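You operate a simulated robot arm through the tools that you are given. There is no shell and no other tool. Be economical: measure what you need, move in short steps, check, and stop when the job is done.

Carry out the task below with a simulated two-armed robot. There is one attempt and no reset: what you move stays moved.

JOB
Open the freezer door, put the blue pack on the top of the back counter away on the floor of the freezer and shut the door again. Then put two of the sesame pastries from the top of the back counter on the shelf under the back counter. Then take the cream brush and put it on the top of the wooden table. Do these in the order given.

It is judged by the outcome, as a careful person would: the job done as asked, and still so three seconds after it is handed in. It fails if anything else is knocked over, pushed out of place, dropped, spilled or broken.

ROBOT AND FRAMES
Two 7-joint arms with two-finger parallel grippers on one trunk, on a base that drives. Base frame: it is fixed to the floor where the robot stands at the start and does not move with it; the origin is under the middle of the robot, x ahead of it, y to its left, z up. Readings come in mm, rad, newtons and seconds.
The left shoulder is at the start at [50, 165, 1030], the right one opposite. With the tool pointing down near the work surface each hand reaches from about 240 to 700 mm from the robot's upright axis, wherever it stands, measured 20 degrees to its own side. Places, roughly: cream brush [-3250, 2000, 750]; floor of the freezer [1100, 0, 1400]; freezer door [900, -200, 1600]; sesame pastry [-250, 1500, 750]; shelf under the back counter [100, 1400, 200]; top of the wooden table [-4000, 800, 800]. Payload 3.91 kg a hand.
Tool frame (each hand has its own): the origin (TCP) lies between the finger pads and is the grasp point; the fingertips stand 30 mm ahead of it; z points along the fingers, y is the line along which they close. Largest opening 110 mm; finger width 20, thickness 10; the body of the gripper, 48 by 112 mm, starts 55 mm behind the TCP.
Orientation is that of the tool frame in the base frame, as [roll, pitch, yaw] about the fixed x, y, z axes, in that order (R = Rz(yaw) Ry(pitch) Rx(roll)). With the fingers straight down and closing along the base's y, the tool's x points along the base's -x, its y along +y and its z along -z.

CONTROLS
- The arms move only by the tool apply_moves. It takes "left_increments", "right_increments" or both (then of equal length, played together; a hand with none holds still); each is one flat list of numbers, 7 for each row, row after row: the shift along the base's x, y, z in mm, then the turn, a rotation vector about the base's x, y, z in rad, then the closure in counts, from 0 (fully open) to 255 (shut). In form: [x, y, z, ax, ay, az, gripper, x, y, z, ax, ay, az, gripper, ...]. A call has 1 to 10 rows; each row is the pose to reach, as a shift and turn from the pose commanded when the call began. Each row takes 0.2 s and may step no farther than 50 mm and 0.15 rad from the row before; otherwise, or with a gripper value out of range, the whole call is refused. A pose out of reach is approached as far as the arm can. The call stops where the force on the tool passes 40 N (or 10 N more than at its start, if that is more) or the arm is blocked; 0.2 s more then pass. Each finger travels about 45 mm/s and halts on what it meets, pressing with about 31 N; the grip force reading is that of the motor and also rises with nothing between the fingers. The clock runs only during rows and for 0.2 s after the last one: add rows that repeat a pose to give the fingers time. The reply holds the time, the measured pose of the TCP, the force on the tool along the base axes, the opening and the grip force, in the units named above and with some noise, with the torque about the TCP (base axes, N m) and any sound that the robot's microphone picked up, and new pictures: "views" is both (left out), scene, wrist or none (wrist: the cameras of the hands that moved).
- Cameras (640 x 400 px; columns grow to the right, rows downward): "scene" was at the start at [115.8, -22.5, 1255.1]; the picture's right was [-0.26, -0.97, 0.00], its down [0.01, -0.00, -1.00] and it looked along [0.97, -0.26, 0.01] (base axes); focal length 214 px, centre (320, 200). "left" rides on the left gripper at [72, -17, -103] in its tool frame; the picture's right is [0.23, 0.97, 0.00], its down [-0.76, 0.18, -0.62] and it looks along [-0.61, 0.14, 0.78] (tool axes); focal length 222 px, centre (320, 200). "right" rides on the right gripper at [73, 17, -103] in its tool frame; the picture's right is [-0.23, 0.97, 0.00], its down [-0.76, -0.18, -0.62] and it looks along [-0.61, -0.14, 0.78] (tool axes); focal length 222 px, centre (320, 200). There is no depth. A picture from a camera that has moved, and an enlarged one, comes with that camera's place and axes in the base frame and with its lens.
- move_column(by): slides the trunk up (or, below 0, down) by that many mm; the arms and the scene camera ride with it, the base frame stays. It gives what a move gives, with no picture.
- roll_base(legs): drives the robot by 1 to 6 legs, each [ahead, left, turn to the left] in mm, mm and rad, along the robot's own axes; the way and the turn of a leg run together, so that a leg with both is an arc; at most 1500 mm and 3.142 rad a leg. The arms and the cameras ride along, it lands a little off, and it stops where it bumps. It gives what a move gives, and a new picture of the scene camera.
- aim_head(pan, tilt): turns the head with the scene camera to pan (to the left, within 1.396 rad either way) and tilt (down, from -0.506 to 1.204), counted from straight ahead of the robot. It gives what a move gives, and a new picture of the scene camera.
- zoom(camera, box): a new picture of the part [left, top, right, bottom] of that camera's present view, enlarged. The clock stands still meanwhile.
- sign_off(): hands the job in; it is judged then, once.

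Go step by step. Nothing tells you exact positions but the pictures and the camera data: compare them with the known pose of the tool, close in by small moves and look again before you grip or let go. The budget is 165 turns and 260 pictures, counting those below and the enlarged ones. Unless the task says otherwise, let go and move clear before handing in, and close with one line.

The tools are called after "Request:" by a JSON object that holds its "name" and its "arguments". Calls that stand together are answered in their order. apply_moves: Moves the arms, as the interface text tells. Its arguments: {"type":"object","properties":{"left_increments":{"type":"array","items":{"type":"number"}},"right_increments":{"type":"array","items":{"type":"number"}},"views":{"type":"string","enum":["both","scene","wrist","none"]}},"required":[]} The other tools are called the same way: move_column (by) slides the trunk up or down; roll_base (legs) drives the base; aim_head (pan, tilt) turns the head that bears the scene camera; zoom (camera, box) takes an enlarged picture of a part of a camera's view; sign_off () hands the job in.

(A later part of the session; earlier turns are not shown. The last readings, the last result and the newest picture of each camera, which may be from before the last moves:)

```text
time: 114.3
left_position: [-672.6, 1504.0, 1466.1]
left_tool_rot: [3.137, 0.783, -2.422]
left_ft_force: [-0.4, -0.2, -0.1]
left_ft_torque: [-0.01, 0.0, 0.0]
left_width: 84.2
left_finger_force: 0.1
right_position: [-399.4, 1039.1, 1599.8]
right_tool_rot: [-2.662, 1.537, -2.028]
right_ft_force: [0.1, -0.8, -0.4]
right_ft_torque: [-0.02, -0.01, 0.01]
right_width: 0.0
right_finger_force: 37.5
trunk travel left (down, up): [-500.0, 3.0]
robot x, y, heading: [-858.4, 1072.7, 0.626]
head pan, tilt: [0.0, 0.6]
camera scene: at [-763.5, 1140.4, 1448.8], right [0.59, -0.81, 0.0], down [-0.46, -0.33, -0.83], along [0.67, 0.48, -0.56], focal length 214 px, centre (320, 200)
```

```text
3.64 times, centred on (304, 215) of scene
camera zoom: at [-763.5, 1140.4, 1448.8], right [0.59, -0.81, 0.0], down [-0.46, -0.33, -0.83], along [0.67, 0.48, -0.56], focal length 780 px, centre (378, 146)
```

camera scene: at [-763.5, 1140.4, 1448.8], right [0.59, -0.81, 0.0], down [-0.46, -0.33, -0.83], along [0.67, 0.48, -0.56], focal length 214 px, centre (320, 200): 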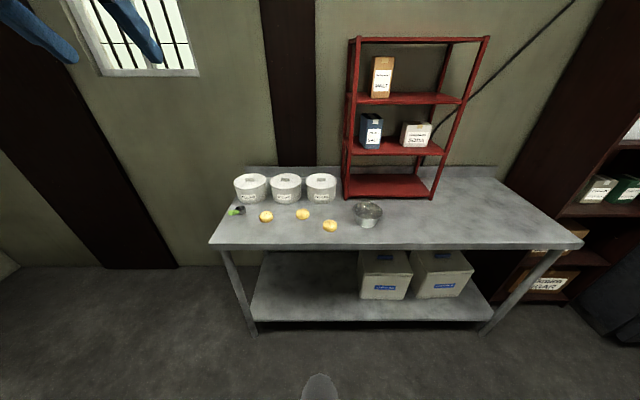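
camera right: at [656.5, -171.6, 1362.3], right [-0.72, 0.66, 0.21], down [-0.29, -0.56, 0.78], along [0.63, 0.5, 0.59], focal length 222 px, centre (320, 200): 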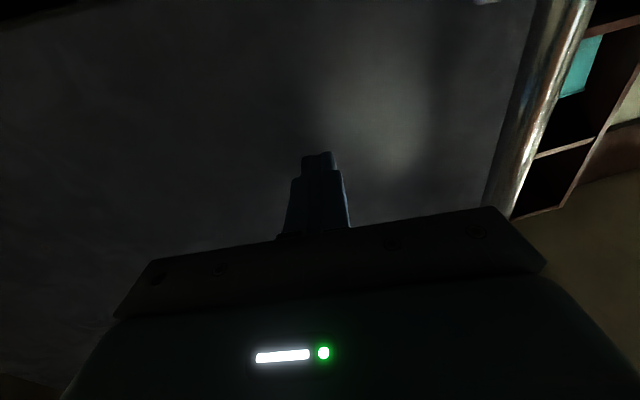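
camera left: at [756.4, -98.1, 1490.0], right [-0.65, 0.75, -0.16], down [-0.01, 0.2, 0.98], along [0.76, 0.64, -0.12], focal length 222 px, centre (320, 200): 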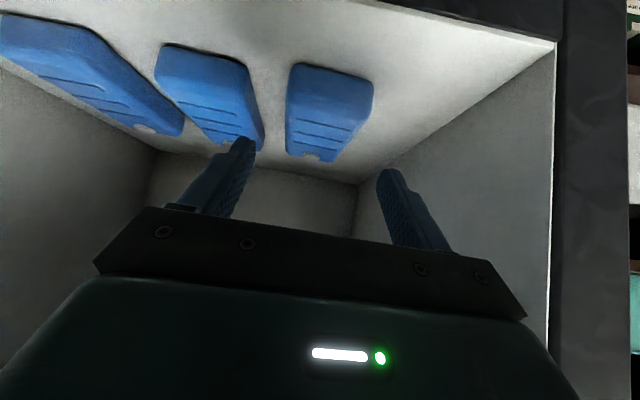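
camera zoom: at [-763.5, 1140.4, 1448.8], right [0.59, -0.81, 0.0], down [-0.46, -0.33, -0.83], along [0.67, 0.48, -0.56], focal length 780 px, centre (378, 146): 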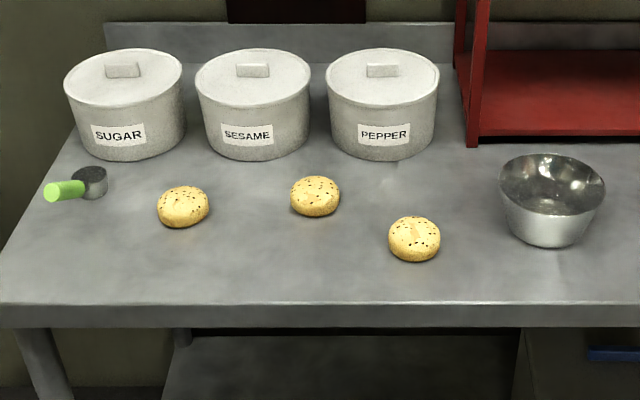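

Request:
{"name": "zoom", "arguments": {"camera": "scene", "box": [255, 203, 345, 235]}}

Request:
{"name": "zoom", "arguments": {"camera": "scene", "box": [252, 203, 284, 223]}}

Request:
{"name": "zoom", "arguments": {"camera": "scene", "box": [314, 214, 346, 234]}}

Request:
{"name": "zoom", "arguments": {"camera": "scene", "box": [286, 203, 318, 223]}}

```text
7.11 times, centred on (300, 219) of scene
camera zoom: at [-763.5, 1140.4, 1448.8], right [0.59, -0.81, 0.0], down [-0.46, -0.33, -0.83], along [0.67, 0.48, -0.56], focal length 1525 px, centre (462, 65)
```

zoom: 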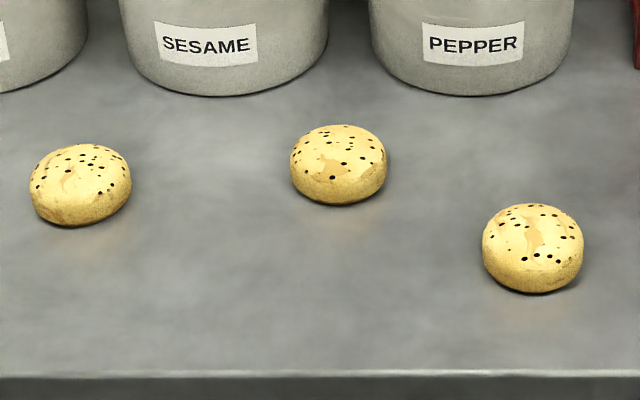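

```text
16.00 times, centred on (268, 213) of scene
camera zoom: at [-763.5, 1140.4, 1448.8], right [0.59, -0.81, 0.0], down [-0.46, -0.33, -0.83], along [0.67, 0.48, -0.56], focal length 3432 px, centre (1152, -8)
```

zoom: 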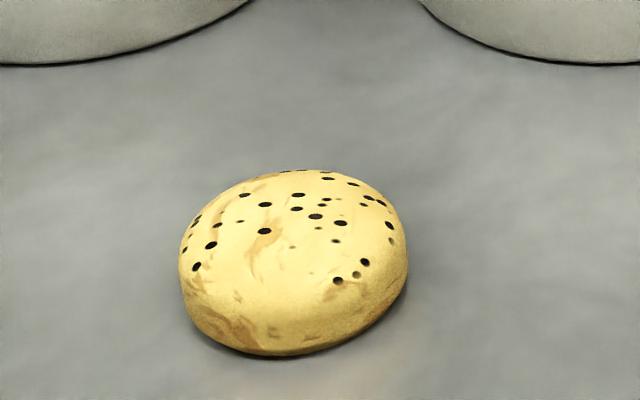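

```text
16.00 times, centred on (330, 224) of scene
camera zoom: at [-763.5, 1140.4, 1448.8], right [0.59, -0.81, 0.0], down [-0.46, -0.33, -0.83], along [0.67, 0.48, -0.56], focal length 3432 px, centre (160, -184)
```

zoom: 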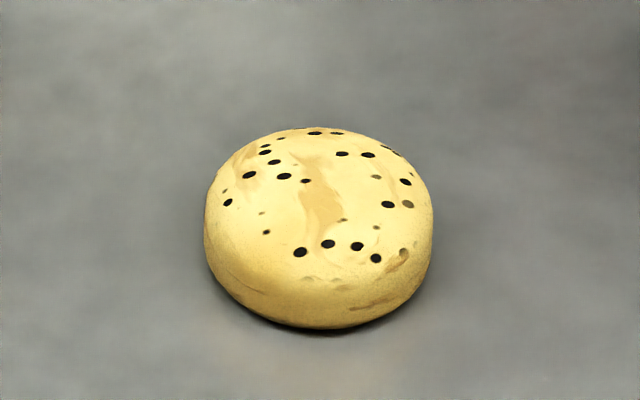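

```text
16.00 times, centred on (302, 213) of scene
camera zoom: at [-763.5, 1140.4, 1448.8], right [0.59, -0.81, 0.0], down [-0.46, -0.33, -0.83], along [0.67, 0.48, -0.56], focal length 3432 px, centre (608, -8)
```

zoom: 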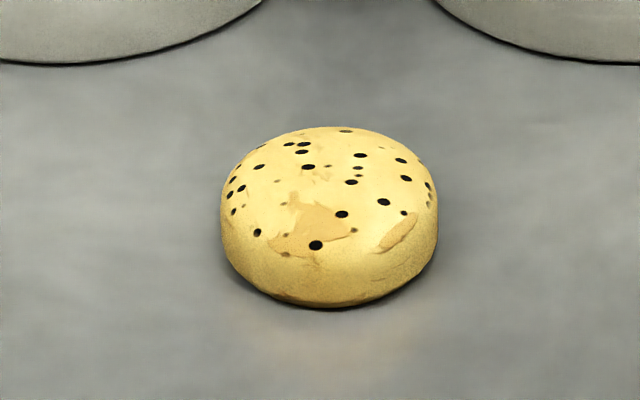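

All three are the same seeded pastries; I take the right one ([-188, 1506]) and the middle one ([-193, 1651]). I drive nearer and lower the trunk.

Request:
{"name": "roll_base", "arguments": {"legs": [[0, -40, -0.02], [190, 0, 0]]}}

Request:
{"name": "move_column", "arguments": {"by": -150}}

Request:
{"name": "aim_head", "arguments": {"pan": 0.0, "tilt": 0.8}}

```text
time: 116.3
left_position: [-486.7, 1574.2, 1465.9]
left_tool_rot: [3.139, 0.784, -2.44]
left_ft_force: [-0.4, 0.0, -0.2]
left_ft_torque: [0.0, 0.01, 0.0]
left_width: 84.1
left_finger_force: 0.2
right_position: [-222.9, 1103.8, 1599.8]
right_tool_rot: [-2.663, 1.538, -2.047]
right_ft_force: [0.0, 0.1, 0.0]
right_ft_torque: [-0.02, 0.0, -0.02]
right_width: 0.0
right_finger_force: 37.5
trunk travel left (down, up): [-500.0, 3.0]
robot x, y, heading: [-681.5, 1146.2, 0.606]
head pan, tilt: [0.0, 0.6]
camera scene: at [-585.5, 1212.5, 1448.7], right [0.57, -0.82, 0.0], down [-0.46, -0.32, -0.82], along [0.68, 0.47, -0.57], focal length 214 px, centre (320, 200)
```

scene: 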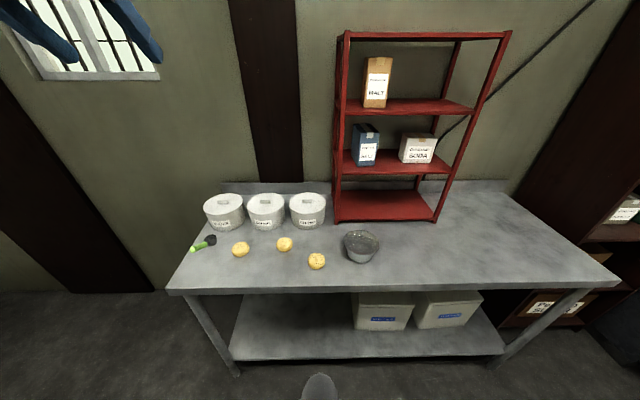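

```text
time: 118.0
left_position: [-488.0, 1574.1, 1317.1]
left_tool_rot: [3.14, 0.783, -2.439]
left_ft_force: [0.0, 0.1, -0.3]
left_ft_torque: [-0.05, 0.02, -0.02]
left_width: 84.2
left_finger_force: 0.1
right_position: [-223.4, 1103.8, 1448.9]
right_tool_rot: [-2.652, 1.536, -2.036]
right_ft_force: [0.7, -1.1, 0.3]
right_ft_torque: [0.01, 0.01, 0.0]
right_width: 0.0
right_finger_force: 37.4
trunk travel left (down, up): [-350.0, 153.0]
robot x, y, heading: [-683.6, 1145.2, 0.61]
head pan, tilt: [0.0, 0.6]
```

```text
time: 118.8
left_position: [-487.8, 1574.2, 1316.3]
left_tool_rot: [3.14, 0.783, -2.44]
left_ft_force: [0.1, 0.3, 0.1]
left_ft_torque: [-0.01, 0.03, 0.01]
left_width: 84.2
left_finger_force: 0.1
right_position: [-223.1, 1103.8, 1449.0]
right_tool_rot: [-2.657, 1.537, -2.041]
right_ft_force: [0.3, 0.1, 0.1]
right_ft_torque: [-0.03, -0.01, 0.0]
right_width: 0.0
right_finger_force: 37.8
trunk travel left (down, up): [-350.0, 153.0]
robot x, y, heading: [-687.2, 1145.2, 0.605]
head pan, tilt: [0.0, 0.799]
camera scene: at [-592.2, 1207.8, 1282.0], right [0.57, -0.82, 0.0], down [-0.59, -0.41, -0.7], along [0.57, 0.4, -0.72], focal length 214 px, centre (320, 200)
```

scene: 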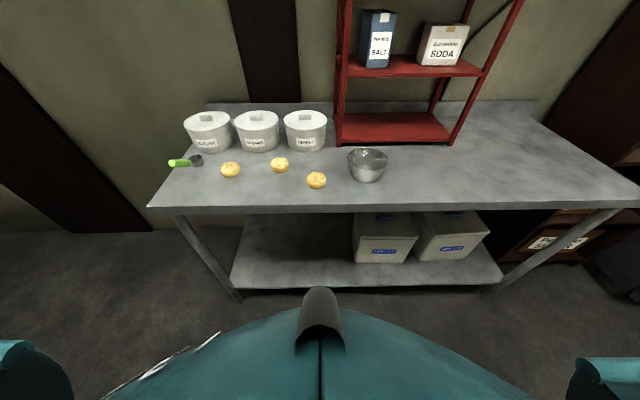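

Positions confirmed. I bring the left hand to a 45° pre-grasp in front of the right-hand pastry.

Request:
{"name": "apply_moves", "arguments": {"left_increments": [24, -11, -37, 0, 0, -0.01, 0, 48, -22, -75, 0, 0, -0.02, 0, 71, -33, -112, 0, 0, -0.03, 0, 95, -44, -149, 0, 0, -0.04, 0, 119, -55, -186, 0, 0, -0.05, 0, 143, -66, -224, 0, 0, -0.06, 0, 167, -77, -261, 0, 0, -0.07, 0, 190, -88, -298, 0, 0, -0.08, 0, 214, -99, -336, 0, 0, -0.09, 0, 238, -110, -373, 0, 0, -0.095, 0], "views": "wrist"}}

```text
time: 121.0
left_position: [-250.3, 1461.6, 942.1]
left_tool_rot: [3.138, 0.784, -2.533]
left_ft_force: [0.2, 0.1, -0.4]
left_ft_torque: [0.01, -0.03, 0.02]
left_width: 110.0
left_finger_force: 0.1
right_position: [-223.2, 1103.7, 1449.2]
right_tool_rot: [-2.671, 1.536, -2.056]
right_ft_force: [-0.8, -0.2, -1.0]
right_ft_torque: [0.01, -0.02, 0.0]
right_width: 0.1
right_finger_force: 37.5
trunk travel left (down, up): [-350.0, 153.0]
robot x, y, heading: [-680.8, 1142.9, 0.606]
head pan, tilt: [0.0, 0.799]
camera left: at [-342.6, 1376.8, 964.1], right [-0.69, 0.71, -0.16], down [-0.02, 0.2, 0.98], along [0.72, 0.68, -0.12], focal length 222 px, centre (320, 200)
```

left: 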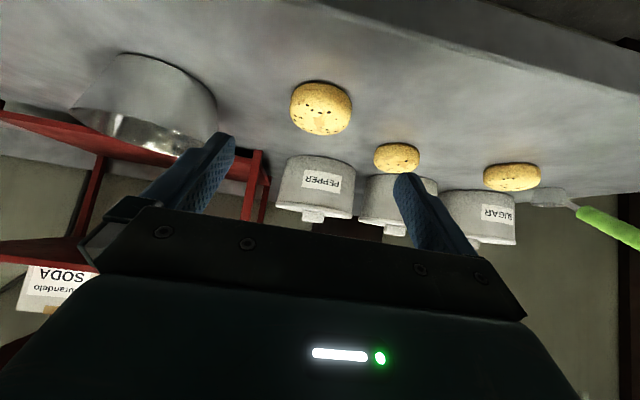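

The pastry is centred. I advance onto it.

Request:
{"name": "apply_moves", "arguments": {"left_increments": [20, 14, -24, 0, 0, 0, 0, 40, 28, -48, 0, 0, 0, 0, 58, 41, -71, 0, 0, 0, 0], "views": "wrist"}}

```text
time: 121.8
left_position: [-192.7, 1505.8, 871.5]
left_tool_rot: [3.137, 0.783, -2.536]
left_ft_force: [-0.1, 0.1, 1.2]
left_ft_torque: [0.03, 0.01, -0.01]
left_width: 109.8
left_finger_force: 0.1
right_position: [-223.5, 1104.4, 1449.3]
right_tool_rot: [-2.663, 1.538, -2.049]
right_ft_force: [-0.5, -0.4, -0.8]
right_ft_torque: [0.0, 0.01, -0.02]
right_width: 0.0
right_finger_force: 37.8
trunk travel left (down, up): [-350.0, 153.0]
robot x, y, heading: [-681.4, 1144.0, 0.606]
head pan, tilt: [0.0, 0.799]
camera left: at [-284.5, 1420.1, 893.1], right [-0.69, 0.71, -0.16], down [-0.02, 0.2, 0.98], along [0.73, 0.68, -0.13], focal length 222 px, centre (320, 200)
```

left: 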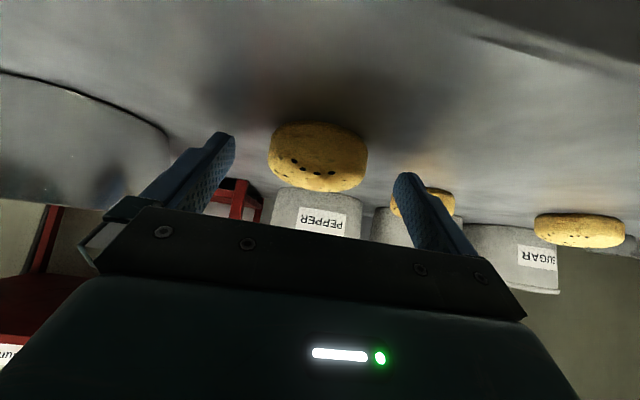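

The fingers straddle the pastry. I ease back 8 mm so the pads cross its middle, then close.

Request:
{"name": "apply_moves", "arguments": {"left_increments": [-7, -5, -2, 0, 0, 0, 0, -7, -5, -2, 0, 0, 0, 200, -7, -5, -2, 0, 0, 0, 255, -7, -5, -2, 0, 0, 0, 255, -7, -5, -2, 0, 0, 0, 255, -7, -5, -2, 0, 0, 0, 255], "views": "wrist"}}

```text
time: 123.2
left_position: [-200.4, 1500.7, 869.9]
left_tool_rot: [3.14, 0.783, -2.536]
left_ft_force: [-0.7, -0.9, 0.3]
left_ft_torque: [0.01, -0.01, 0.0]
left_width: 58.3
left_finger_force: 31.8
right_position: [-223.0, 1104.7, 1450.1]
right_tool_rot: [-2.656, 1.538, -2.04]
right_ft_force: [-0.5, 0.5, -0.8]
right_ft_torque: [-0.01, -0.02, 0.0]
right_width: 0.0
right_finger_force: 37.4
trunk travel left (down, up): [-350.0, 153.0]
robot x, y, heading: [-682.2, 1144.8, 0.612]
head pan, tilt: [0.0, 0.799]
camera left: at [-291.9, 1414.9, 892.0], right [-0.69, 0.71, -0.16], down [-0.02, 0.2, 0.98], along [0.72, 0.68, -0.13], focal length 222 px, centre (320, 200)
```

left: 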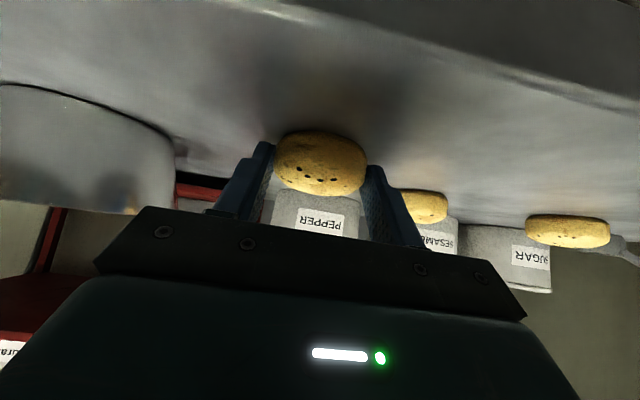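

Gripped at 58 mm. I lift it, back away from the counter, and lower the trunk fully to reach the under-shelf.

Request:
{"name": "apply_moves", "arguments": {"left_increments": [0, 0, 25, 0, 0, 0, 255, 0, 0, 65, 0, 0, 0, 255, -10, -7, 110, 0, 0, 0, 255, -45, -31, 130, 0, 0, 0, 255], "views": "wrist"}}

Request:
{"name": "roll_base", "arguments": {"legs": [[-420, 0, 0]]}}

Request:
{"name": "move_column", "arguments": {"by": -350}}

Request:
{"name": "aim_head", "arguments": {"pan": 0.0, "tilt": 0.6}}

```text
time: 124.2
left_position: [-242.5, 1468.8, 999.9]
left_tool_rot: [3.14, 0.783, -2.533]
left_ft_force: [0.0, 0.3, -1.3]
left_ft_torque: [0.01, 0.03, 0.02]
left_width: 58.6
left_finger_force: 30.9
right_position: [-223.3, 1103.5, 1450.3]
right_tool_rot: [-2.645, 1.537, -2.028]
right_ft_force: [0.5, 0.5, 0.3]
right_ft_torque: [0.01, 0.01, -0.03]
right_width: 0.0
right_finger_force: 37.7
trunk travel left (down, up): [-350.0, 153.0]
robot x, y, heading: [-682.6, 1145.3, 0.607]
head pan, tilt: [0.0, 0.799]
camera left: at [-334.7, 1384.6, 1021.9], right [-0.69, 0.71, -0.16], down [-0.02, 0.2, 0.98], along [0.72, 0.68, -0.13], focal length 222 px, centre (320, 200)
```

left: 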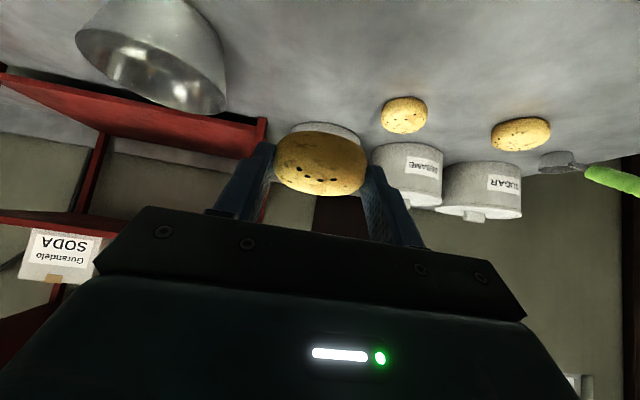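

```text
time: 126.7
left_position: [-583.8, 1234.5, 999.4]
left_tool_rot: [3.139, 0.784, -2.529]
left_ft_force: [-0.8, -0.1, -0.4]
left_ft_torque: [0.01, 0.02, -0.02]
left_width: 58.9
left_finger_force: 30.7
right_position: [-562.3, 868.4, 1449.9]
right_tool_rot: [-2.656, 1.537, -2.031]
right_ft_force: [-0.5, -0.3, -0.6]
right_ft_torque: [0.03, -0.04, -0.02]
right_width: 0.0
right_finger_force: 38.0
trunk travel left (down, up): [-350.0, 153.0]
robot x, y, heading: [-1024.1, 903.2, 0.614]
head pan, tilt: [0.0, 0.799]
camera scene: at [-933.1, 969.9, 1282.0], right [0.58, -0.82, 0.0], down [-0.59, -0.41, -0.7], along [0.57, 0.4, -0.72], focal length 214 px, centre (320, 200)
```

scene: 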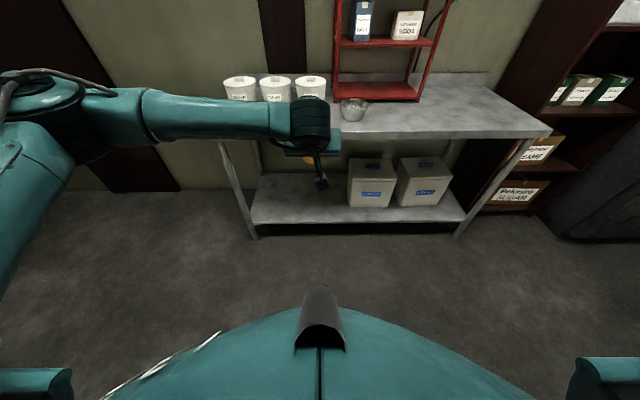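

```text
time: 130.2
left_position: [-583.8, 1234.8, 649.7]
left_tool_rot: [3.14, 0.784, -2.53]
left_ft_force: [-0.1, 0.5, -0.2]
left_ft_torque: [0.01, 0.0, -0.01]
left_width: 58.8
left_finger_force: 30.9
right_position: [-563.2, 868.9, 1099.1]
right_tool_rot: [-2.661, 1.537, -2.036]
right_ft_force: [-0.7, -0.1, -0.7]
right_ft_torque: [0.06, 0.0, 0.01]
right_width: 0.1
right_finger_force: 37.8
trunk travel left (down, up): [0.0, 503.0]
robot x, y, heading: [-1023.4, 907.7, 0.617]
head pan, tilt: [0.0, 0.799]
```

```text
time: 130.9
left_position: [-584.2, 1234.0, 650.0]
left_tool_rot: [3.14, 0.784, -2.529]
left_ft_force: [0.5, -0.3, -0.6]
left_ft_torque: [-0.02, 0.02, -0.01]
left_width: 58.8
left_finger_force: 31.2
right_position: [-561.7, 868.3, 1099.1]
right_tool_rot: [-2.66, 1.538, -2.039]
right_ft_force: [0.3, 0.9, 0.3]
right_ft_torque: [0.04, -0.01, 0.02]
right_width: 0.2
right_finger_force: 37.7
trunk travel left (down, up): [0.0, 503.0]
robot x, y, heading: [-1027.8, 905.0, 0.612]
head pan, tilt: [0.0, 0.6]
camera scene: at [-926.5, 974.6, 948.7], right [0.58, -0.82, 0.0], down [-0.46, -0.33, -0.82], along [0.67, 0.48, -0.57], focal length 214 px, centre (320, 200)
```

scene: 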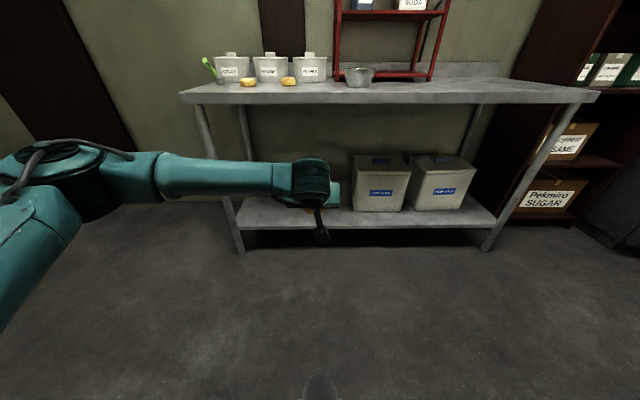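

Shelf height is about 140–250 by estimate. I lower the hand in front of the counter to look under it with the wrist camera.

Request:
{"name": "apply_moves", "arguments": {"left_increments": [0, 0, -45, 0, 0, 0, 255, 0, 0, -90, 0, 0, 0, 255, 0, 0, -135, 0, 0, 0, 255, 0, 0, -180, 0, 0, 0, 255, 0, 0, -225, 0, 0, 0, 255, 0, 0, -270, 0, 0, 0, 255, 0, 0, -310, 0, 0, 0, 255], "views": "both"}}

```text
time: 132.5
left_position: [-584.1, 1231.1, 340.0]
left_tool_rot: [3.138, 0.784, -2.529]
left_ft_force: [1.5, -0.2, -0.4]
left_ft_torque: [0.0, 0.05, 0.0]
left_width: 58.8
left_finger_force: 30.8
right_position: [-563.2, 868.7, 1100.5]
right_tool_rot: [-2.66, 1.537, -2.04]
right_ft_force: [0.0, -0.1, -0.6]
right_ft_torque: [0.01, -0.01, -0.01]
right_width: 0.1
right_finger_force: 37.9
trunk travel left (down, up): [0.0, 503.0]
robot x, y, heading: [-1023.5, 902.1, 0.614]
head pan, tilt: [0.0, 0.6]
camera scene: at [-926.5, 974.6, 948.8], right [0.58, -0.82, 0.0], down [-0.46, -0.33, -0.83], along [0.67, 0.48, -0.56], focal length 214 px, centre (320, 200)
camera left: at [-675.2, 1145.6, 361.8], right [-0.69, 0.7, -0.16], down [-0.02, 0.2, 0.98], along [0.72, 0.68, -0.12], focal length 222 px, centre (320, 200)
```

scene: 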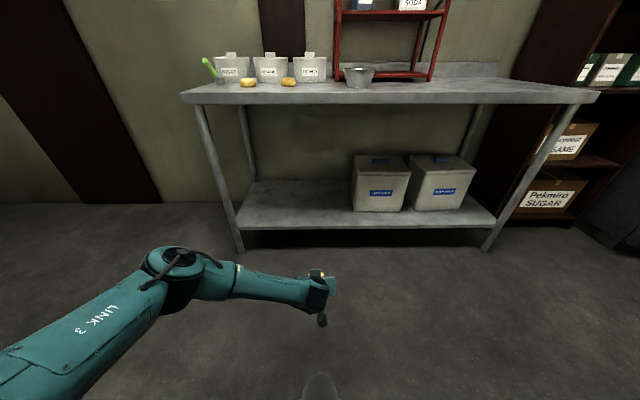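
left: 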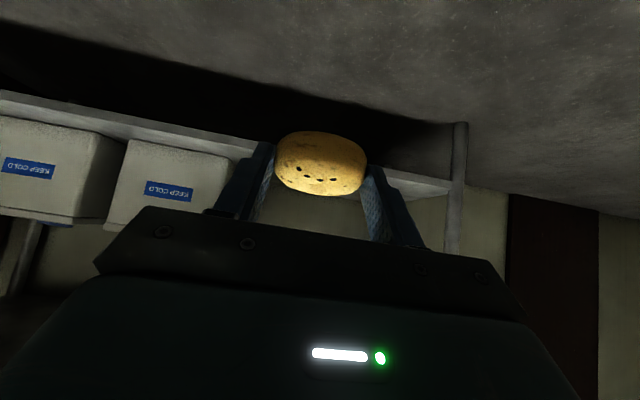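

The hand is low enough to pass under the counter top. I drive 330 mm forward and look at the shelf again.

Request:
{"name": "roll_base", "arguments": {"legs": [[330, 0, 0]]}}

Request:
{"name": "zoom", "arguments": {"camera": "left", "box": [0, 0, 640, 400]}}

```text
time: 134.7
left_position: [-314.6, 1421.1, 341.3]
left_tool_rot: [3.142, 0.783, -2.527]
left_ft_force: [-0.6, 0.4, -0.5]
left_ft_torque: [-0.01, 0.02, 0.02]
left_width: 58.7
left_finger_force: 31.2
right_position: [-295.2, 1059.6, 1099.9]
right_tool_rot: [-2.657, 1.537, -2.031]
right_ft_force: [0.2, 0.0, -0.5]
right_ft_torque: [0.01, -0.02, -0.01]
right_width: 0.0
right_finger_force: 37.1
trunk travel left (down, up): [0.0, 503.0]
robot x, y, heading: [-753.8, 1100.6, 0.619]
head pan, tilt: [0.0, 0.6]
camera scene: at [-658.1, 1164.6, 948.8], right [0.58, -0.82, 0.0], down [-0.46, -0.33, -0.83], along [0.67, 0.48, -0.56], focal length 214 px, centre (320, 200)
```

scene: 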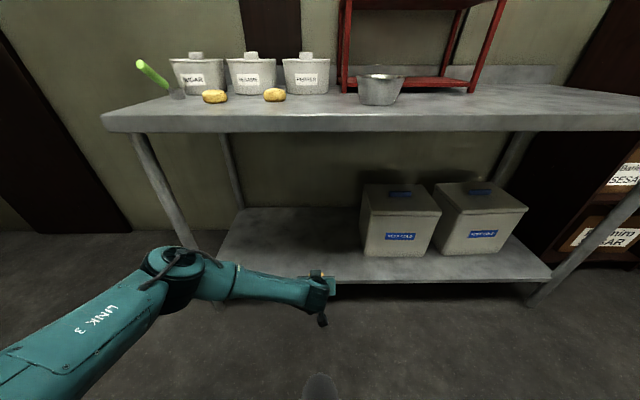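

```text
1.00 times, centred on (320, 200) of left (not enlarged: the box is as wide or as high as the picture)
camera zoom: at [-407.2, 1335.7, 362.2], right [-0.69, 0.7, -0.16], down [-0.02, 0.2, 0.98], along [0.72, 0.68, -0.13], focal length 222 px, centre (320, 200)
```

zoom: 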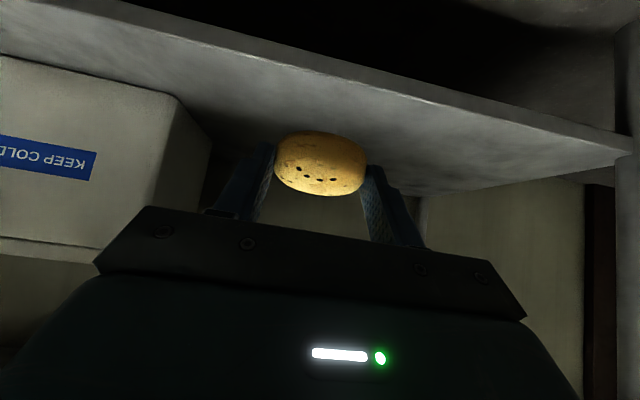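

The shelf top is near z 218 with its front edge just ahead. I lower to ~30 mm above it and drive 150 mm in.

Request:
{"name": "apply_moves", "arguments": {"left_increments": [0, 0, -30, 0, 0, 0, 255, 0, 0, -55, 0, 0, 0, 255], "views": "none"}}

Request:
{"name": "roll_base", "arguments": {"legs": [[160, 0, 0]]}}

Request:
{"name": "zoom", "arguments": {"camera": "left", "box": [0, 0, 640, 400]}}

```text
time: 135.3
left_position: [-316.8, 1423.6, 286.8]
left_tool_rot: [3.141, 0.784, -2.526]
left_ft_force: [-0.5, 1.3, -0.2]
left_ft_torque: [-0.01, -0.03, 0.01]
left_width: 58.7
left_finger_force: 31.0
right_position: [-294.3, 1060.4, 1099.4]
right_tool_rot: [-2.657, 1.538, -2.03]
right_ft_force: [-0.5, -0.2, -0.5]
right_ft_torque: [0.01, -0.03, 0.01]
right_width: 0.0
right_finger_force: 37.9
trunk travel left (down, up): [0.0, 503.0]
robot x, y, heading: [-751.7, 1096.3, 0.616]
head pan, tilt: [0.0, 0.6]
```

```text
time: 136.7
left_position: [-185.8, 1514.3, 286.2]
left_tool_rot: [3.139, 0.783, -2.528]
left_ft_force: [0.4, 0.1, -1.3]
left_ft_torque: [0.02, 0.03, 0.03]
left_width: 58.9
left_finger_force: 31.0
right_position: [-165.3, 1150.5, 1100.7]
right_tool_rot: [-2.65, 1.54, -2.027]
right_ft_force: [0.4, -1.5, 0.3]
right_ft_torque: [0.0, 0.01, 0.0]
right_width: 0.0
right_finger_force: 37.3
trunk travel left (down, up): [0.0, 503.0]
robot x, y, heading: [-620.4, 1187.1, 0.618]
head pan, tilt: [0.0, 0.6]
camera scene: at [-528.5, 1256.4, 948.8], right [0.58, -0.82, 0.0], down [-0.46, -0.33, -0.83], along [0.67, 0.48, -0.56], focal length 214 px, centre (320, 200)
```

scene: 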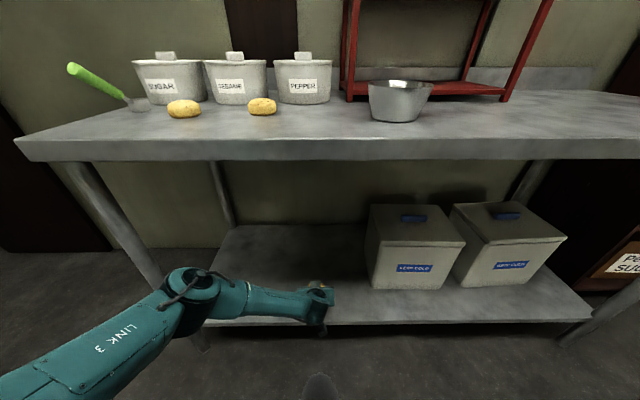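

```text
1.00 times, centred on (320, 200) of left (not enlarged: the box is as wide or as high as the picture)
camera zoom: at [-278.5, 1428.1, 308.5], right [-0.69, 0.7, -0.16], down [-0.02, 0.2, 0.98], along [0.72, 0.68, -0.13], focal length 222 px, centre (320, 200)
```

zoom: 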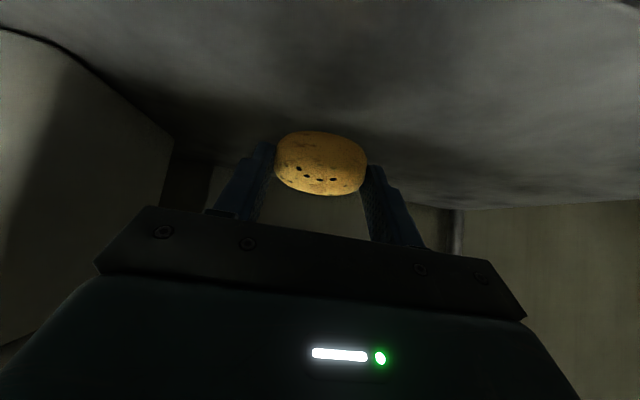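

The pastry is over the shelf, clear of the box. I lower it until it touches.

Request:
{"name": "apply_moves", "arguments": {"left_increments": [0, 0, -15, 0, 0, 0, 255, 0, 0, -25, 0, 0, 0, 255, 0, 0, -32, 0, 0, 0, 255], "views": "none"}}

```text
time: 137.5
left_position: [-188.4, 1513.2, 254.0]
left_tool_rot: [3.141, 0.784, -2.528]
left_ft_force: [0.1, 0.2, -0.3]
left_ft_torque: [-0.02, 0.01, -0.01]
left_width: 58.8
left_finger_force: 30.7
right_position: [-165.5, 1150.7, 1100.2]
right_tool_rot: [-2.652, 1.537, -2.027]
right_ft_force: [-0.6, -0.1, 0.5]
right_ft_torque: [-0.01, -0.03, 0.0]
right_width: 0.0
right_finger_force: 37.5
trunk travel left (down, up): [0.0, 503.0]
robot x, y, heading: [-623.3, 1188.9, 0.616]
head pan, tilt: [0.0, 0.6]
```

Request:
{"name": "apply_moves", "arguments": {"left_increments": [0, 0, -5, 0, 0, 0, 255, 0, 0, -10, 0, 0, 0, 255], "views": "wrist"}}

```text
time: 138.1
left_position: [-187.2, 1513.9, 244.6]
left_tool_rot: [3.139, 0.782, -2.527]
left_ft_force: [-0.3, 0.4, -0.7]
left_ft_torque: [0.01, -0.02, -0.02]
left_width: 58.6
left_finger_force: 31.1
right_position: [-164.9, 1151.1, 1098.7]
right_tool_rot: [-2.652, 1.537, -2.026]
right_ft_force: [-0.3, 0.8, 0.8]
right_ft_torque: [-0.01, -0.04, 0.0]
right_width: 0.2
right_finger_force: 37.4
trunk travel left (down, up): [0.0, 503.0]
robot x, y, heading: [-623.6, 1185.4, 0.617]
head pan, tilt: [0.0, 0.6]
camera left: at [-278.4, 1428.1, 265.9], right [-0.69, 0.7, -0.16], down [-0.02, 0.2, 0.98], along [0.72, 0.68, -0.13], focal length 222 px, centre (320, 200)
```

left: 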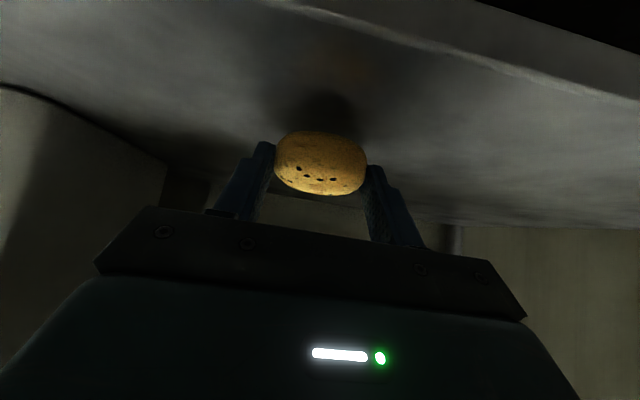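

Request:
{"name": "apply_moves", "arguments": {"left_increments": [0, 0, -4, 0, 0, 0, 255, 0, 0, -8, 0, 0, 0, 255], "views": "none"}}

Request:
{"name": "apply_moves", "arguments": {"left_increments": [0, 0, -4, 0, 0, 0, 255, 0, 0, -8, 0, 0, 0, 255], "views": "none"}}

```text
time: 138.7
left_position: [-187.0, 1513.0, 236.6]
left_tool_rot: [3.14, 0.783, -2.525]
left_ft_force: [0.1, 0.1, -0.3]
left_ft_torque: [-0.02, 0.03, -0.01]
left_width: 58.8
left_finger_force: 31.6
right_position: [-165.1, 1150.8, 1099.0]
right_tool_rot: [-2.652, 1.538, -2.026]
right_ft_force: [0.6, -0.7, -0.4]
right_ft_torque: [-0.01, 0.01, 0.0]
right_width: 0.0
right_finger_force: 37.6
trunk travel left (down, up): [0.0, 503.0]
robot x, y, heading: [-623.1, 1188.2, 0.62]
head pan, tilt: [0.0, 0.6]
```

```text
time: 139.3
left_position: [-186.3, 1514.0, 230.3]
left_tool_rot: [3.139, 0.788, -2.524]
left_ft_force: [-3.0, -0.7, 9.0]
left_ft_torque: [0.01, -0.02, 0.05]
left_width: 58.8
left_finger_force: 31.0
right_position: [-166.1, 1150.6, 1101.1]
right_tool_rot: [-2.64, 1.538, -2.016]
right_ft_force: [0.1, 0.6, 0.5]
right_ft_torque: [0.04, -0.02, 0.0]
right_width: 0.0
right_finger_force: 38.2
trunk travel left (down, up): [0.0, 503.0]
robot x, y, heading: [-625.5, 1190.5, 0.617]
head pan, tilt: [0.0, 0.6]
```

Contact at TCP z 230, so the shelf top is at 200 as listed. I release and withdraw.

Request:
{"name": "apply_moves", "arguments": {"left_increments": [0, 0, 2, 0, 0, 0, 150, 0, 0, 2, 0, 0, 0, 50, 0, 0, 2, 0, 0, 0, 30, 0, 0, 2, 0, 0, 0, 30, -20, -14, 25, 0, 0, 0, 30, -45, -31, 55, 0, 0, 0, 30, -75, -52, 75, 0, 0, 0, 30], "views": "both"}}

```text
time: 140.9
left_position: [-256.4, 1472.6, 306.4]
left_tool_rot: [3.13, 0.802, -2.513]
left_ft_force: [0.7, -0.2, 0.0]
left_ft_torque: [-0.03, 0.0, -0.02]
left_width: 96.9
left_finger_force: 0.1
right_position: [-163.1, 1152.5, 1098.3]
right_tool_rot: [-2.694, 1.535, -2.069]
right_ft_force: [-0.5, 0.4, 0.2]
right_ft_torque: [0.0, 0.05, -0.03]
right_width: 0.1
right_finger_force: 38.0
trunk travel left (down, up): [0.0, 503.0]
robot x, y, heading: [-625.0, 1187.1, 0.617]
head pan, tilt: [0.0, 0.6]
camera scene: at [-526.9, 1257.3, 947.8], right [0.58, -0.82, 0.0], down [-0.46, -0.33, -0.82], along [0.67, 0.48, -0.57], focal length 214 px, centre (320, 200)
camera left: at [-346.7, 1385.2, 324.7], right [-0.71, 0.69, -0.16], down [-0.04, 0.19, 0.98], along [0.71, 0.7, -0.11], focal length 222 px, centre (320, 200)
```

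scene: 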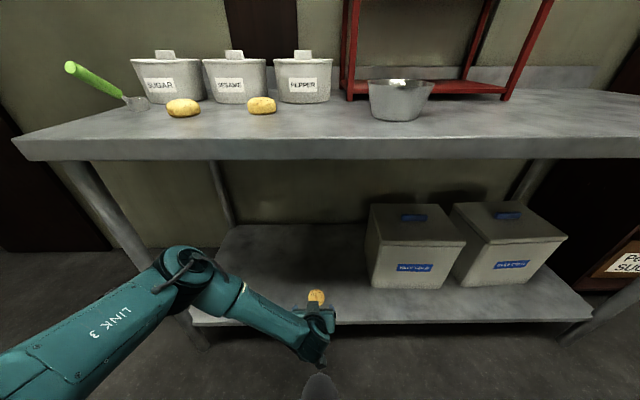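
left: 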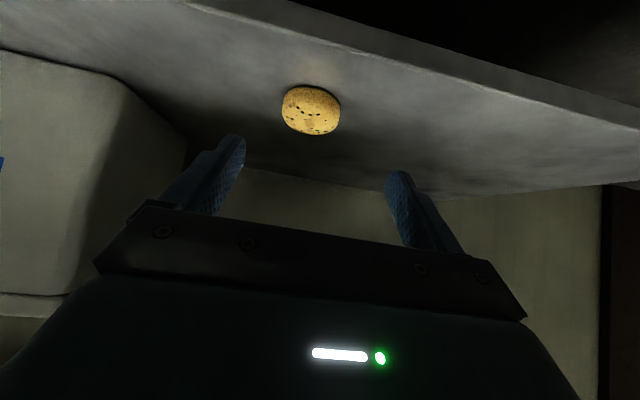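

The first pastry sits on the shelf. I back out and raise the trunk again for the second one.

Request:
{"name": "roll_base", "arguments": {"legs": [[-400, 0, 0], [0, 100, -0.012]]}}

Request:
{"name": "move_column", "arguments": {"by": 350}}

Request:
{"name": "apply_moves", "arguments": {"left_increments": [0, 0, 45, 0, 0, 0, 0, 0, 0, 90, 0, 0, 0, 0, 0, 0, 135, 0, 0, 0, 0, 0, 0, 180, 0, 0, 0, 0, 0, 0, 225, 0, 0, 0, 0, 0, 0, 270, 0, 0, 0, 0, 0, 0, 315, 0, 0, 0, 0, 0, 0, 350, 0, 0, 0, 0], "views": "none"}}

Request:
{"name": "roll_base", "arguments": {"legs": [[350, 0, 0]]}}

Request:
{"name": "aim_head", "arguments": {"pan": 0.0, "tilt": 0.8}}

```text
time: 144.1
left_position: [-639.5, 1318.6, 306.7]
left_tool_rot: [3.129, 0.802, -2.518]
left_ft_force: [-0.9, -0.1, -0.1]
left_ft_torque: [-0.01, 0.0, 0.01]
left_width: 97.2
left_finger_force: 0.0
right_position: [-546.7, 998.5, 1098.8]
right_tool_rot: [-2.678, 1.537, -2.057]
right_ft_force: [-0.4, -0.5, 0.5]
right_ft_torque: [-0.01, 0.01, -0.01]
right_width: 0.2
right_finger_force: 37.4
trunk travel left (down, up): [0.0, 503.0]
robot x, y, heading: [-1011.2, 1035.9, 0.611]
head pan, tilt: [0.0, 0.6]
camera scene: at [-910.6, 1104.2, 948.6], right [0.58, -0.82, 0.0], down [-0.46, -0.33, -0.82], along [0.67, 0.48, -0.57], focal length 214 px, centre (320, 200)
```

scene: 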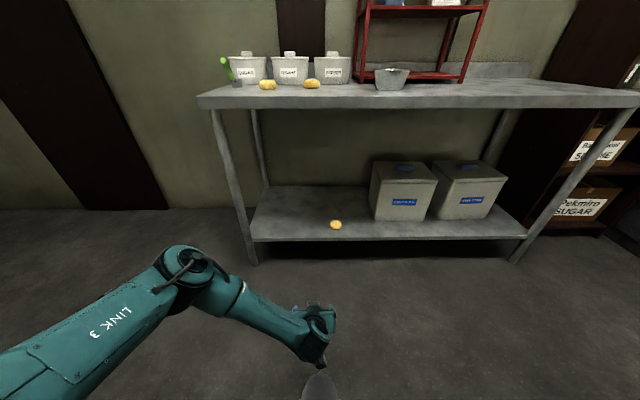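

```text
time: 147.6
left_position: [-639.6, 1319.3, 656.3]
left_tool_rot: [3.131, 0.803, -2.52]
left_ft_force: [-0.8, -0.4, -0.1]
left_ft_torque: [-0.01, -0.01, 0.0]
left_width: 96.9
left_finger_force: 0.1
right_position: [-547.9, 997.1, 1449.5]
right_tool_rot: [-2.652, 1.538, -2.031]
right_ft_force: [0.3, -0.7, -0.3]
right_ft_torque: [0.05, -0.03, 0.01]
right_width: 0.2
right_finger_force: 38.0
trunk travel left (down, up): [-350.0, 153.0]
robot x, y, heading: [-1012.3, 1033.9, 0.615]
head pan, tilt: [0.0, 0.6]
```

```text
time: 149.3
left_position: [-643.3, 1318.5, 1004.6]
left_tool_rot: [3.129, 0.802, -2.52]
left_ft_force: [-0.1, 0.5, 0.5]
left_ft_torque: [-0.02, 0.05, 0.01]
left_width: 110.0
left_finger_force: 0.1
right_position: [-548.7, 996.9, 1450.7]
right_tool_rot: [-2.65, 1.537, -2.028]
right_ft_force: [0.5, -0.6, 0.3]
right_ft_torque: [0.0, 0.0, -0.01]
right_width: 0.0
right_finger_force: 37.1
trunk travel left (down, up): [-350.0, 153.0]
robot x, y, heading: [-1005.8, 1033.4, 0.617]
head pan, tilt: [0.0, 0.6]
```

```text
time: 151.6
left_position: [-355.4, 1521.0, 1003.4]
left_tool_rot: [3.128, 0.802, -2.518]
left_ft_force: [-0.2, 0.0, 0.4]
left_ft_torque: [-0.03, 0.01, -0.02]
left_width: 110.2
left_finger_force: 0.0
right_position: [-260.9, 1200.6, 1448.8]
right_tool_rot: [-2.656, 1.536, -2.031]
right_ft_force: [0.1, -0.4, -0.5]
right_ft_torque: [0.02, 0.0, 0.0]
right_width: 0.2
right_finger_force: 37.5
trunk travel left (down, up): [-350.0, 153.0]
robot x, y, heading: [-721.7, 1236.7, 0.616]
head pan, tilt: [0.0, 0.6]
camera scene: at [-625.0, 1306.3, 1298.7], right [0.58, -0.82, 0.0], down [-0.46, -0.33, -0.82], along [0.67, 0.48, -0.57], focal length 214 px, centre (320, 200)
```

scene: 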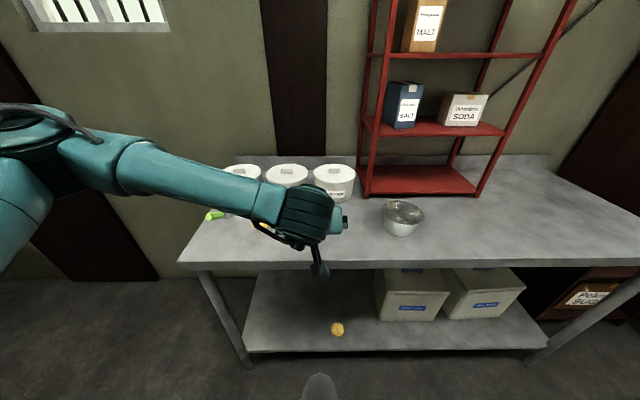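

```text
time: 152.4
left_position: [-354.8, 1521.0, 1004.8]
left_tool_rot: [3.13, 0.804, -2.518]
left_ft_force: [-0.1, 0.3, -0.2]
left_ft_torque: [0.0, -0.02, 0.0]
left_width: 110.0
left_finger_force: 0.0
right_position: [-262.0, 1201.6, 1449.9]
right_tool_rot: [-2.646, 1.539, -2.022]
right_ft_force: [-0.3, -0.8, 0.7]
right_ft_torque: [-0.02, 0.03, -0.03]
right_width: 0.2
right_finger_force: 37.4
trunk travel left (down, up): [-350.0, 153.0]
robot x, y, heading: [-720.8, 1238.3, 0.617]
head pan, tilt: [0.0, 0.799]
camera scene: at [-631.7, 1301.6, 1282.0], right [0.58, -0.82, 0.0], down [-0.58, -0.41, -0.7], along [0.57, 0.4, -0.72], focal length 214 px, centre (320, 200)
```

scene: 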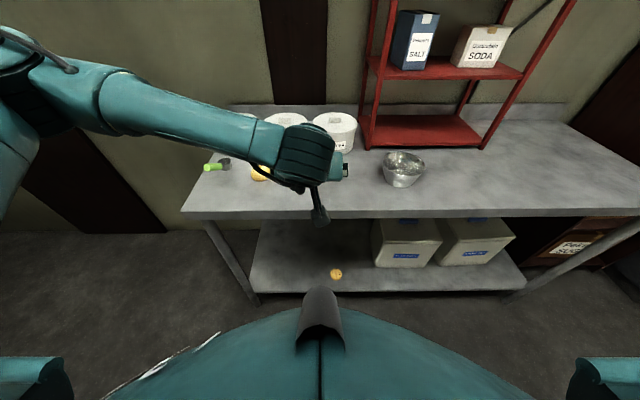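

The second pastry is at about [-194, 1650]. I move the hand to its pre-grasp.

Request:
{"name": "apply_moves", "arguments": {"left_increments": [33, 28, -20, 0, 0, 0, 0, 66, 56, -40, 0, 0, 0, 0, 98, 83, -62, 0, 0, 0, 0], "views": "wrist"}}

```text
time: 153.2
left_position: [-256.7, 1605.2, 942.7]
left_tool_rot: [3.131, 0.804, -2.52]
left_ft_force: [-0.3, -0.6, -0.1]
left_ft_torque: [0.0, 0.04, -0.01]
left_width: 109.9
left_finger_force: 0.0
right_position: [-262.9, 1201.3, 1449.3]
right_tool_rot: [-2.658, 1.537, -2.033]
right_ft_force: [-0.1, -0.1, -0.8]
right_ft_torque: [-0.01, -0.01, 0.01]
right_width: 0.0
right_finger_force: 37.4
trunk travel left (down, up): [-350.0, 153.0]
robot x, y, heading: [-722.5, 1236.4, 0.619]
head pan, tilt: [0.0, 0.799]
camera left: at [-347.4, 1518.4, 961.4], right [-0.7, 0.69, -0.16], down [-0.04, 0.18, 0.98], along [0.71, 0.7, -0.1], focal length 222 px, centre (320, 200)
```

left: 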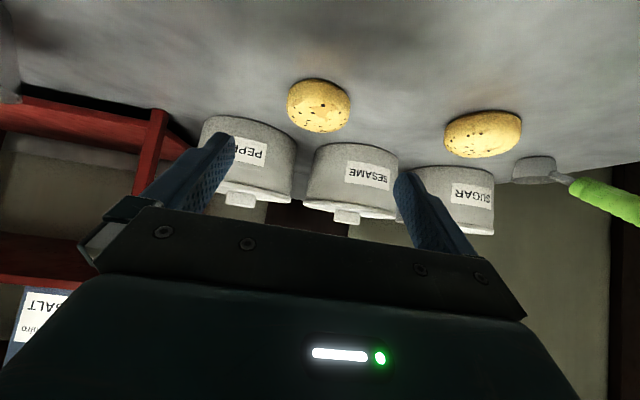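

Centred; the neighbours are clear. I advance and close in one go.

Request:
{"name": "apply_moves", "arguments": {"left_increments": [19, 14, -25, 0, 0, 0, 0, 38, 27, -49, 0, 0, 0, 0, 54, 39, -72, 0, 0, 0, 0, 54, 39, -72, 0, 0, 0, 0], "views": "wrist"}}

```text
time: 154.2
left_position: [-202.2, 1644.3, 870.0]
left_tool_rot: [3.129, 0.803, -2.52]
left_ft_force: [-0.7, 0.1, 0.3]
left_ft_torque: [0.01, 0.0, 0.01]
left_width: 110.0
left_finger_force: 0.0
right_position: [-262.1, 1200.3, 1450.1]
right_tool_rot: [-2.647, 1.537, -2.024]
right_ft_force: [-0.7, 0.3, 0.8]
right_ft_torque: [0.01, 0.0, 0.01]
right_width: 0.3
right_finger_force: 37.0
trunk travel left (down, up): [-350.0, 153.0]
robot x, y, heading: [-722.0, 1235.9, 0.62]
head pan, tilt: [0.0, 0.799]
camera left: at [-292.8, 1556.0, 887.8], right [-0.7, 0.69, -0.16], down [-0.04, 0.18, 0.98], along [0.71, 0.7, -0.1], focal length 222 px, centre (320, 200)
```

left: 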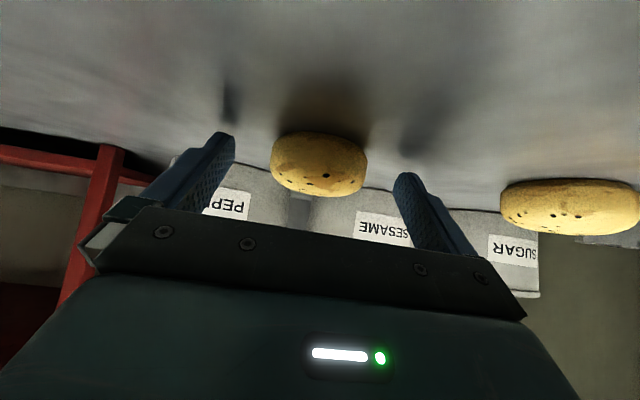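

Good alignment, same as for the first. I close and lift.

Request:
{"name": "apply_moves", "arguments": {"left_increments": [0, 0, 0, 0, 0, 0, 150, 0, 0, 0, 0, 0, 0, 255, 0, 0, 0, 0, 0, 0, 255, 0, 0, 0, 0, 0, 0, 255, 0, 0, 0, 0, 0, 0, 255, 0, 0, 25, 0, 0, 0, 255, 0, 0, 65, 0, 0, 0, 255, -10, -7, 105, 0, 0, 0, 255, -45, -31, 130, 0, 0, 0, 255], "views": "wrist"}}

```text
time: 156.2
left_position: [-252.0, 1610.9, 997.7]
left_tool_rot: [3.13, 0.806, -2.518]
left_ft_force: [-0.3, -0.9, -0.4]
left_ft_torque: [-0.04, 0.0, -0.04]
left_width: 59.5
left_finger_force: 30.9
right_position: [-262.7, 1199.3, 1450.1]
right_tool_rot: [-2.63, 1.54, -2.006]
right_ft_force: [-0.4, 0.3, -0.1]
right_ft_torque: [0.02, 0.0, 0.02]
right_width: 0.2
right_finger_force: 38.1
trunk travel left (down, up): [-350.0, 153.0]
robot x, y, heading: [-719.2, 1235.1, 0.615]
head pan, tilt: [0.0, 0.799]
camera left: at [-342.5, 1523.8, 1018.2], right [-0.7, 0.69, -0.16], down [-0.04, 0.18, 0.98], along [0.71, 0.7, -0.1], focal length 222 px, centre (320, 200)
```

left: 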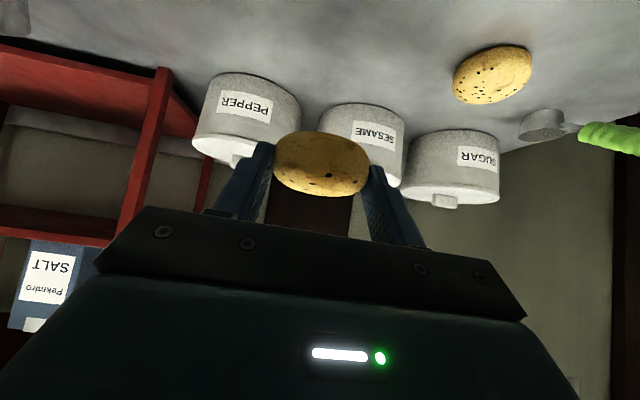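

Held at 59 mm. I repeat the way to the shelf: back out, trunk down, hand down.

Request:
{"name": "roll_base", "arguments": {"legs": [[-400, 0, 0]]}}

Request:
{"name": "move_column", "arguments": {"by": -350}}

Request:
{"name": "apply_moves", "arguments": {"left_increments": [0, 0, -48, 0, 0, 0, 255, 0, 0, -96, 0, 0, 0, 255, 0, 0, -144, 0, 0, 0, 255, 0, 0, -192, 0, 0, 0, 255, 0, 0, -240, 0, 0, 0, 255, 0, 0, -288, 0, 0, 0, 255, 0, 0, -330, 0, 0, 0, 255, 0, 0, -362, 0, 0, 0, 255], "views": "both"}}

```text
time: 158.6
left_position: [-562.2, 1388.4, 997.9]
left_tool_rot: [3.128, 0.802, -2.522]
left_ft_force: [1.5, 0.4, -0.1]
left_ft_torque: [0.0, -0.04, -0.02]
left_width: 59.0
left_finger_force: 31.0
right_position: [-573.6, 977.0, 1450.4]
right_tool_rot: [-2.635, 1.538, -2.01]
right_ft_force: [-0.4, 0.0, 0.2]
right_ft_torque: [0.02, 0.02, -0.01]
right_width: 0.0
right_finger_force: 37.7
trunk travel left (down, up): [-350.0, 153.0]
robot x, y, heading: [-1033.3, 1016.0, 0.613]
head pan, tilt: [0.0, 0.799]
stopped in leg 1: the robot was blocked; the commanded pose is now the measured one
camera scene: at [-942.7, 1079.5, 1281.8], right [0.58, -0.82, 0.0], down [-0.59, -0.41, -0.7], along [0.57, 0.4, -0.72], focal length 214 px, centre (320, 200)
```

scene: 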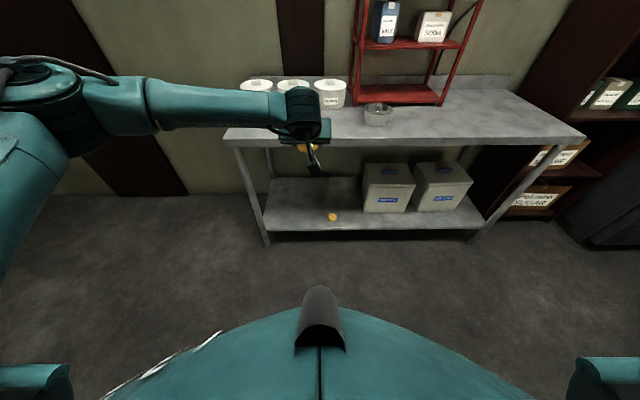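

```text
time: 162.0
left_position: [-563.1, 1387.0, 648.0]
left_tool_rot: [3.132, 0.802, -2.52]
left_ft_force: [-0.9, -0.2, 0.1]
left_ft_torque: [-0.04, 0.03, 0.0]
left_width: 59.3
left_finger_force: 30.6
right_position: [-575.4, 976.5, 1100.3]
right_tool_rot: [-2.617, 1.542, -1.993]
right_ft_force: [-0.9, -0.4, 0.2]
right_ft_torque: [0.02, -0.02, 0.01]
right_width: 0.0
right_finger_force: 37.5
trunk travel left (down, up): [0.0, 503.0]
robot x, y, heading: [-1031.3, 1016.3, 0.617]
head pan, tilt: [0.0, 0.799]
```

```text
time: 163.8
left_position: [-563.2, 1387.7, 287.1]
left_tool_rot: [3.13, 0.804, -2.522]
left_ft_force: [0.5, 0.1, -0.1]
left_ft_torque: [-0.03, 0.0, 0.02]
left_width: 59.3
left_finger_force: 30.8
right_position: [-574.9, 976.0, 1101.5]
right_tool_rot: [-2.616, 1.54, -1.993]
right_ft_force: [-0.6, 0.1, -0.4]
right_ft_torque: [-0.01, 0.02, 0.0]
right_width: 0.0
right_finger_force: 37.6
trunk travel left (down, up): [0.0, 503.0]
robot x, y, heading: [-1034.5, 1017.5, 0.611]
head pan, tilt: [0.0, 0.799]
camera scene: at [-943.6, 1079.1, 932.0], right [0.58, -0.82, 0.0], down [-0.59, -0.41, -0.7], along [0.57, 0.4, -0.72], focal length 214 px, centre (320, 200)
camera left: at [-652.6, 1300.4, 305.9], right [-0.7, 0.7, -0.16], down [-0.04, 0.18, 0.98], along [0.71, 0.69, -0.1], focal length 222 px, centre (320, 200)
```

scene: 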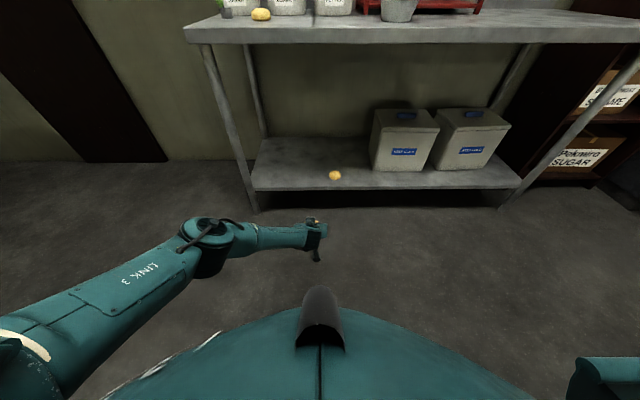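
left: 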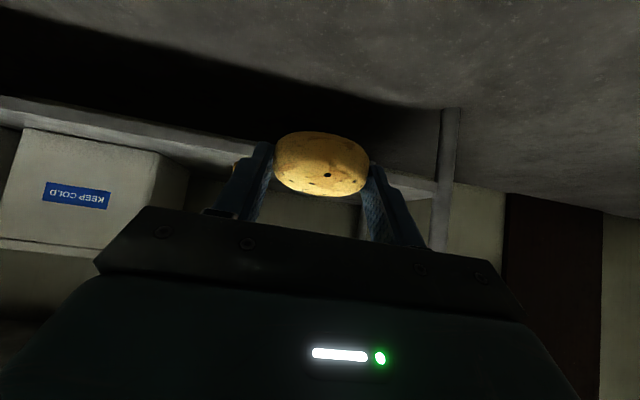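

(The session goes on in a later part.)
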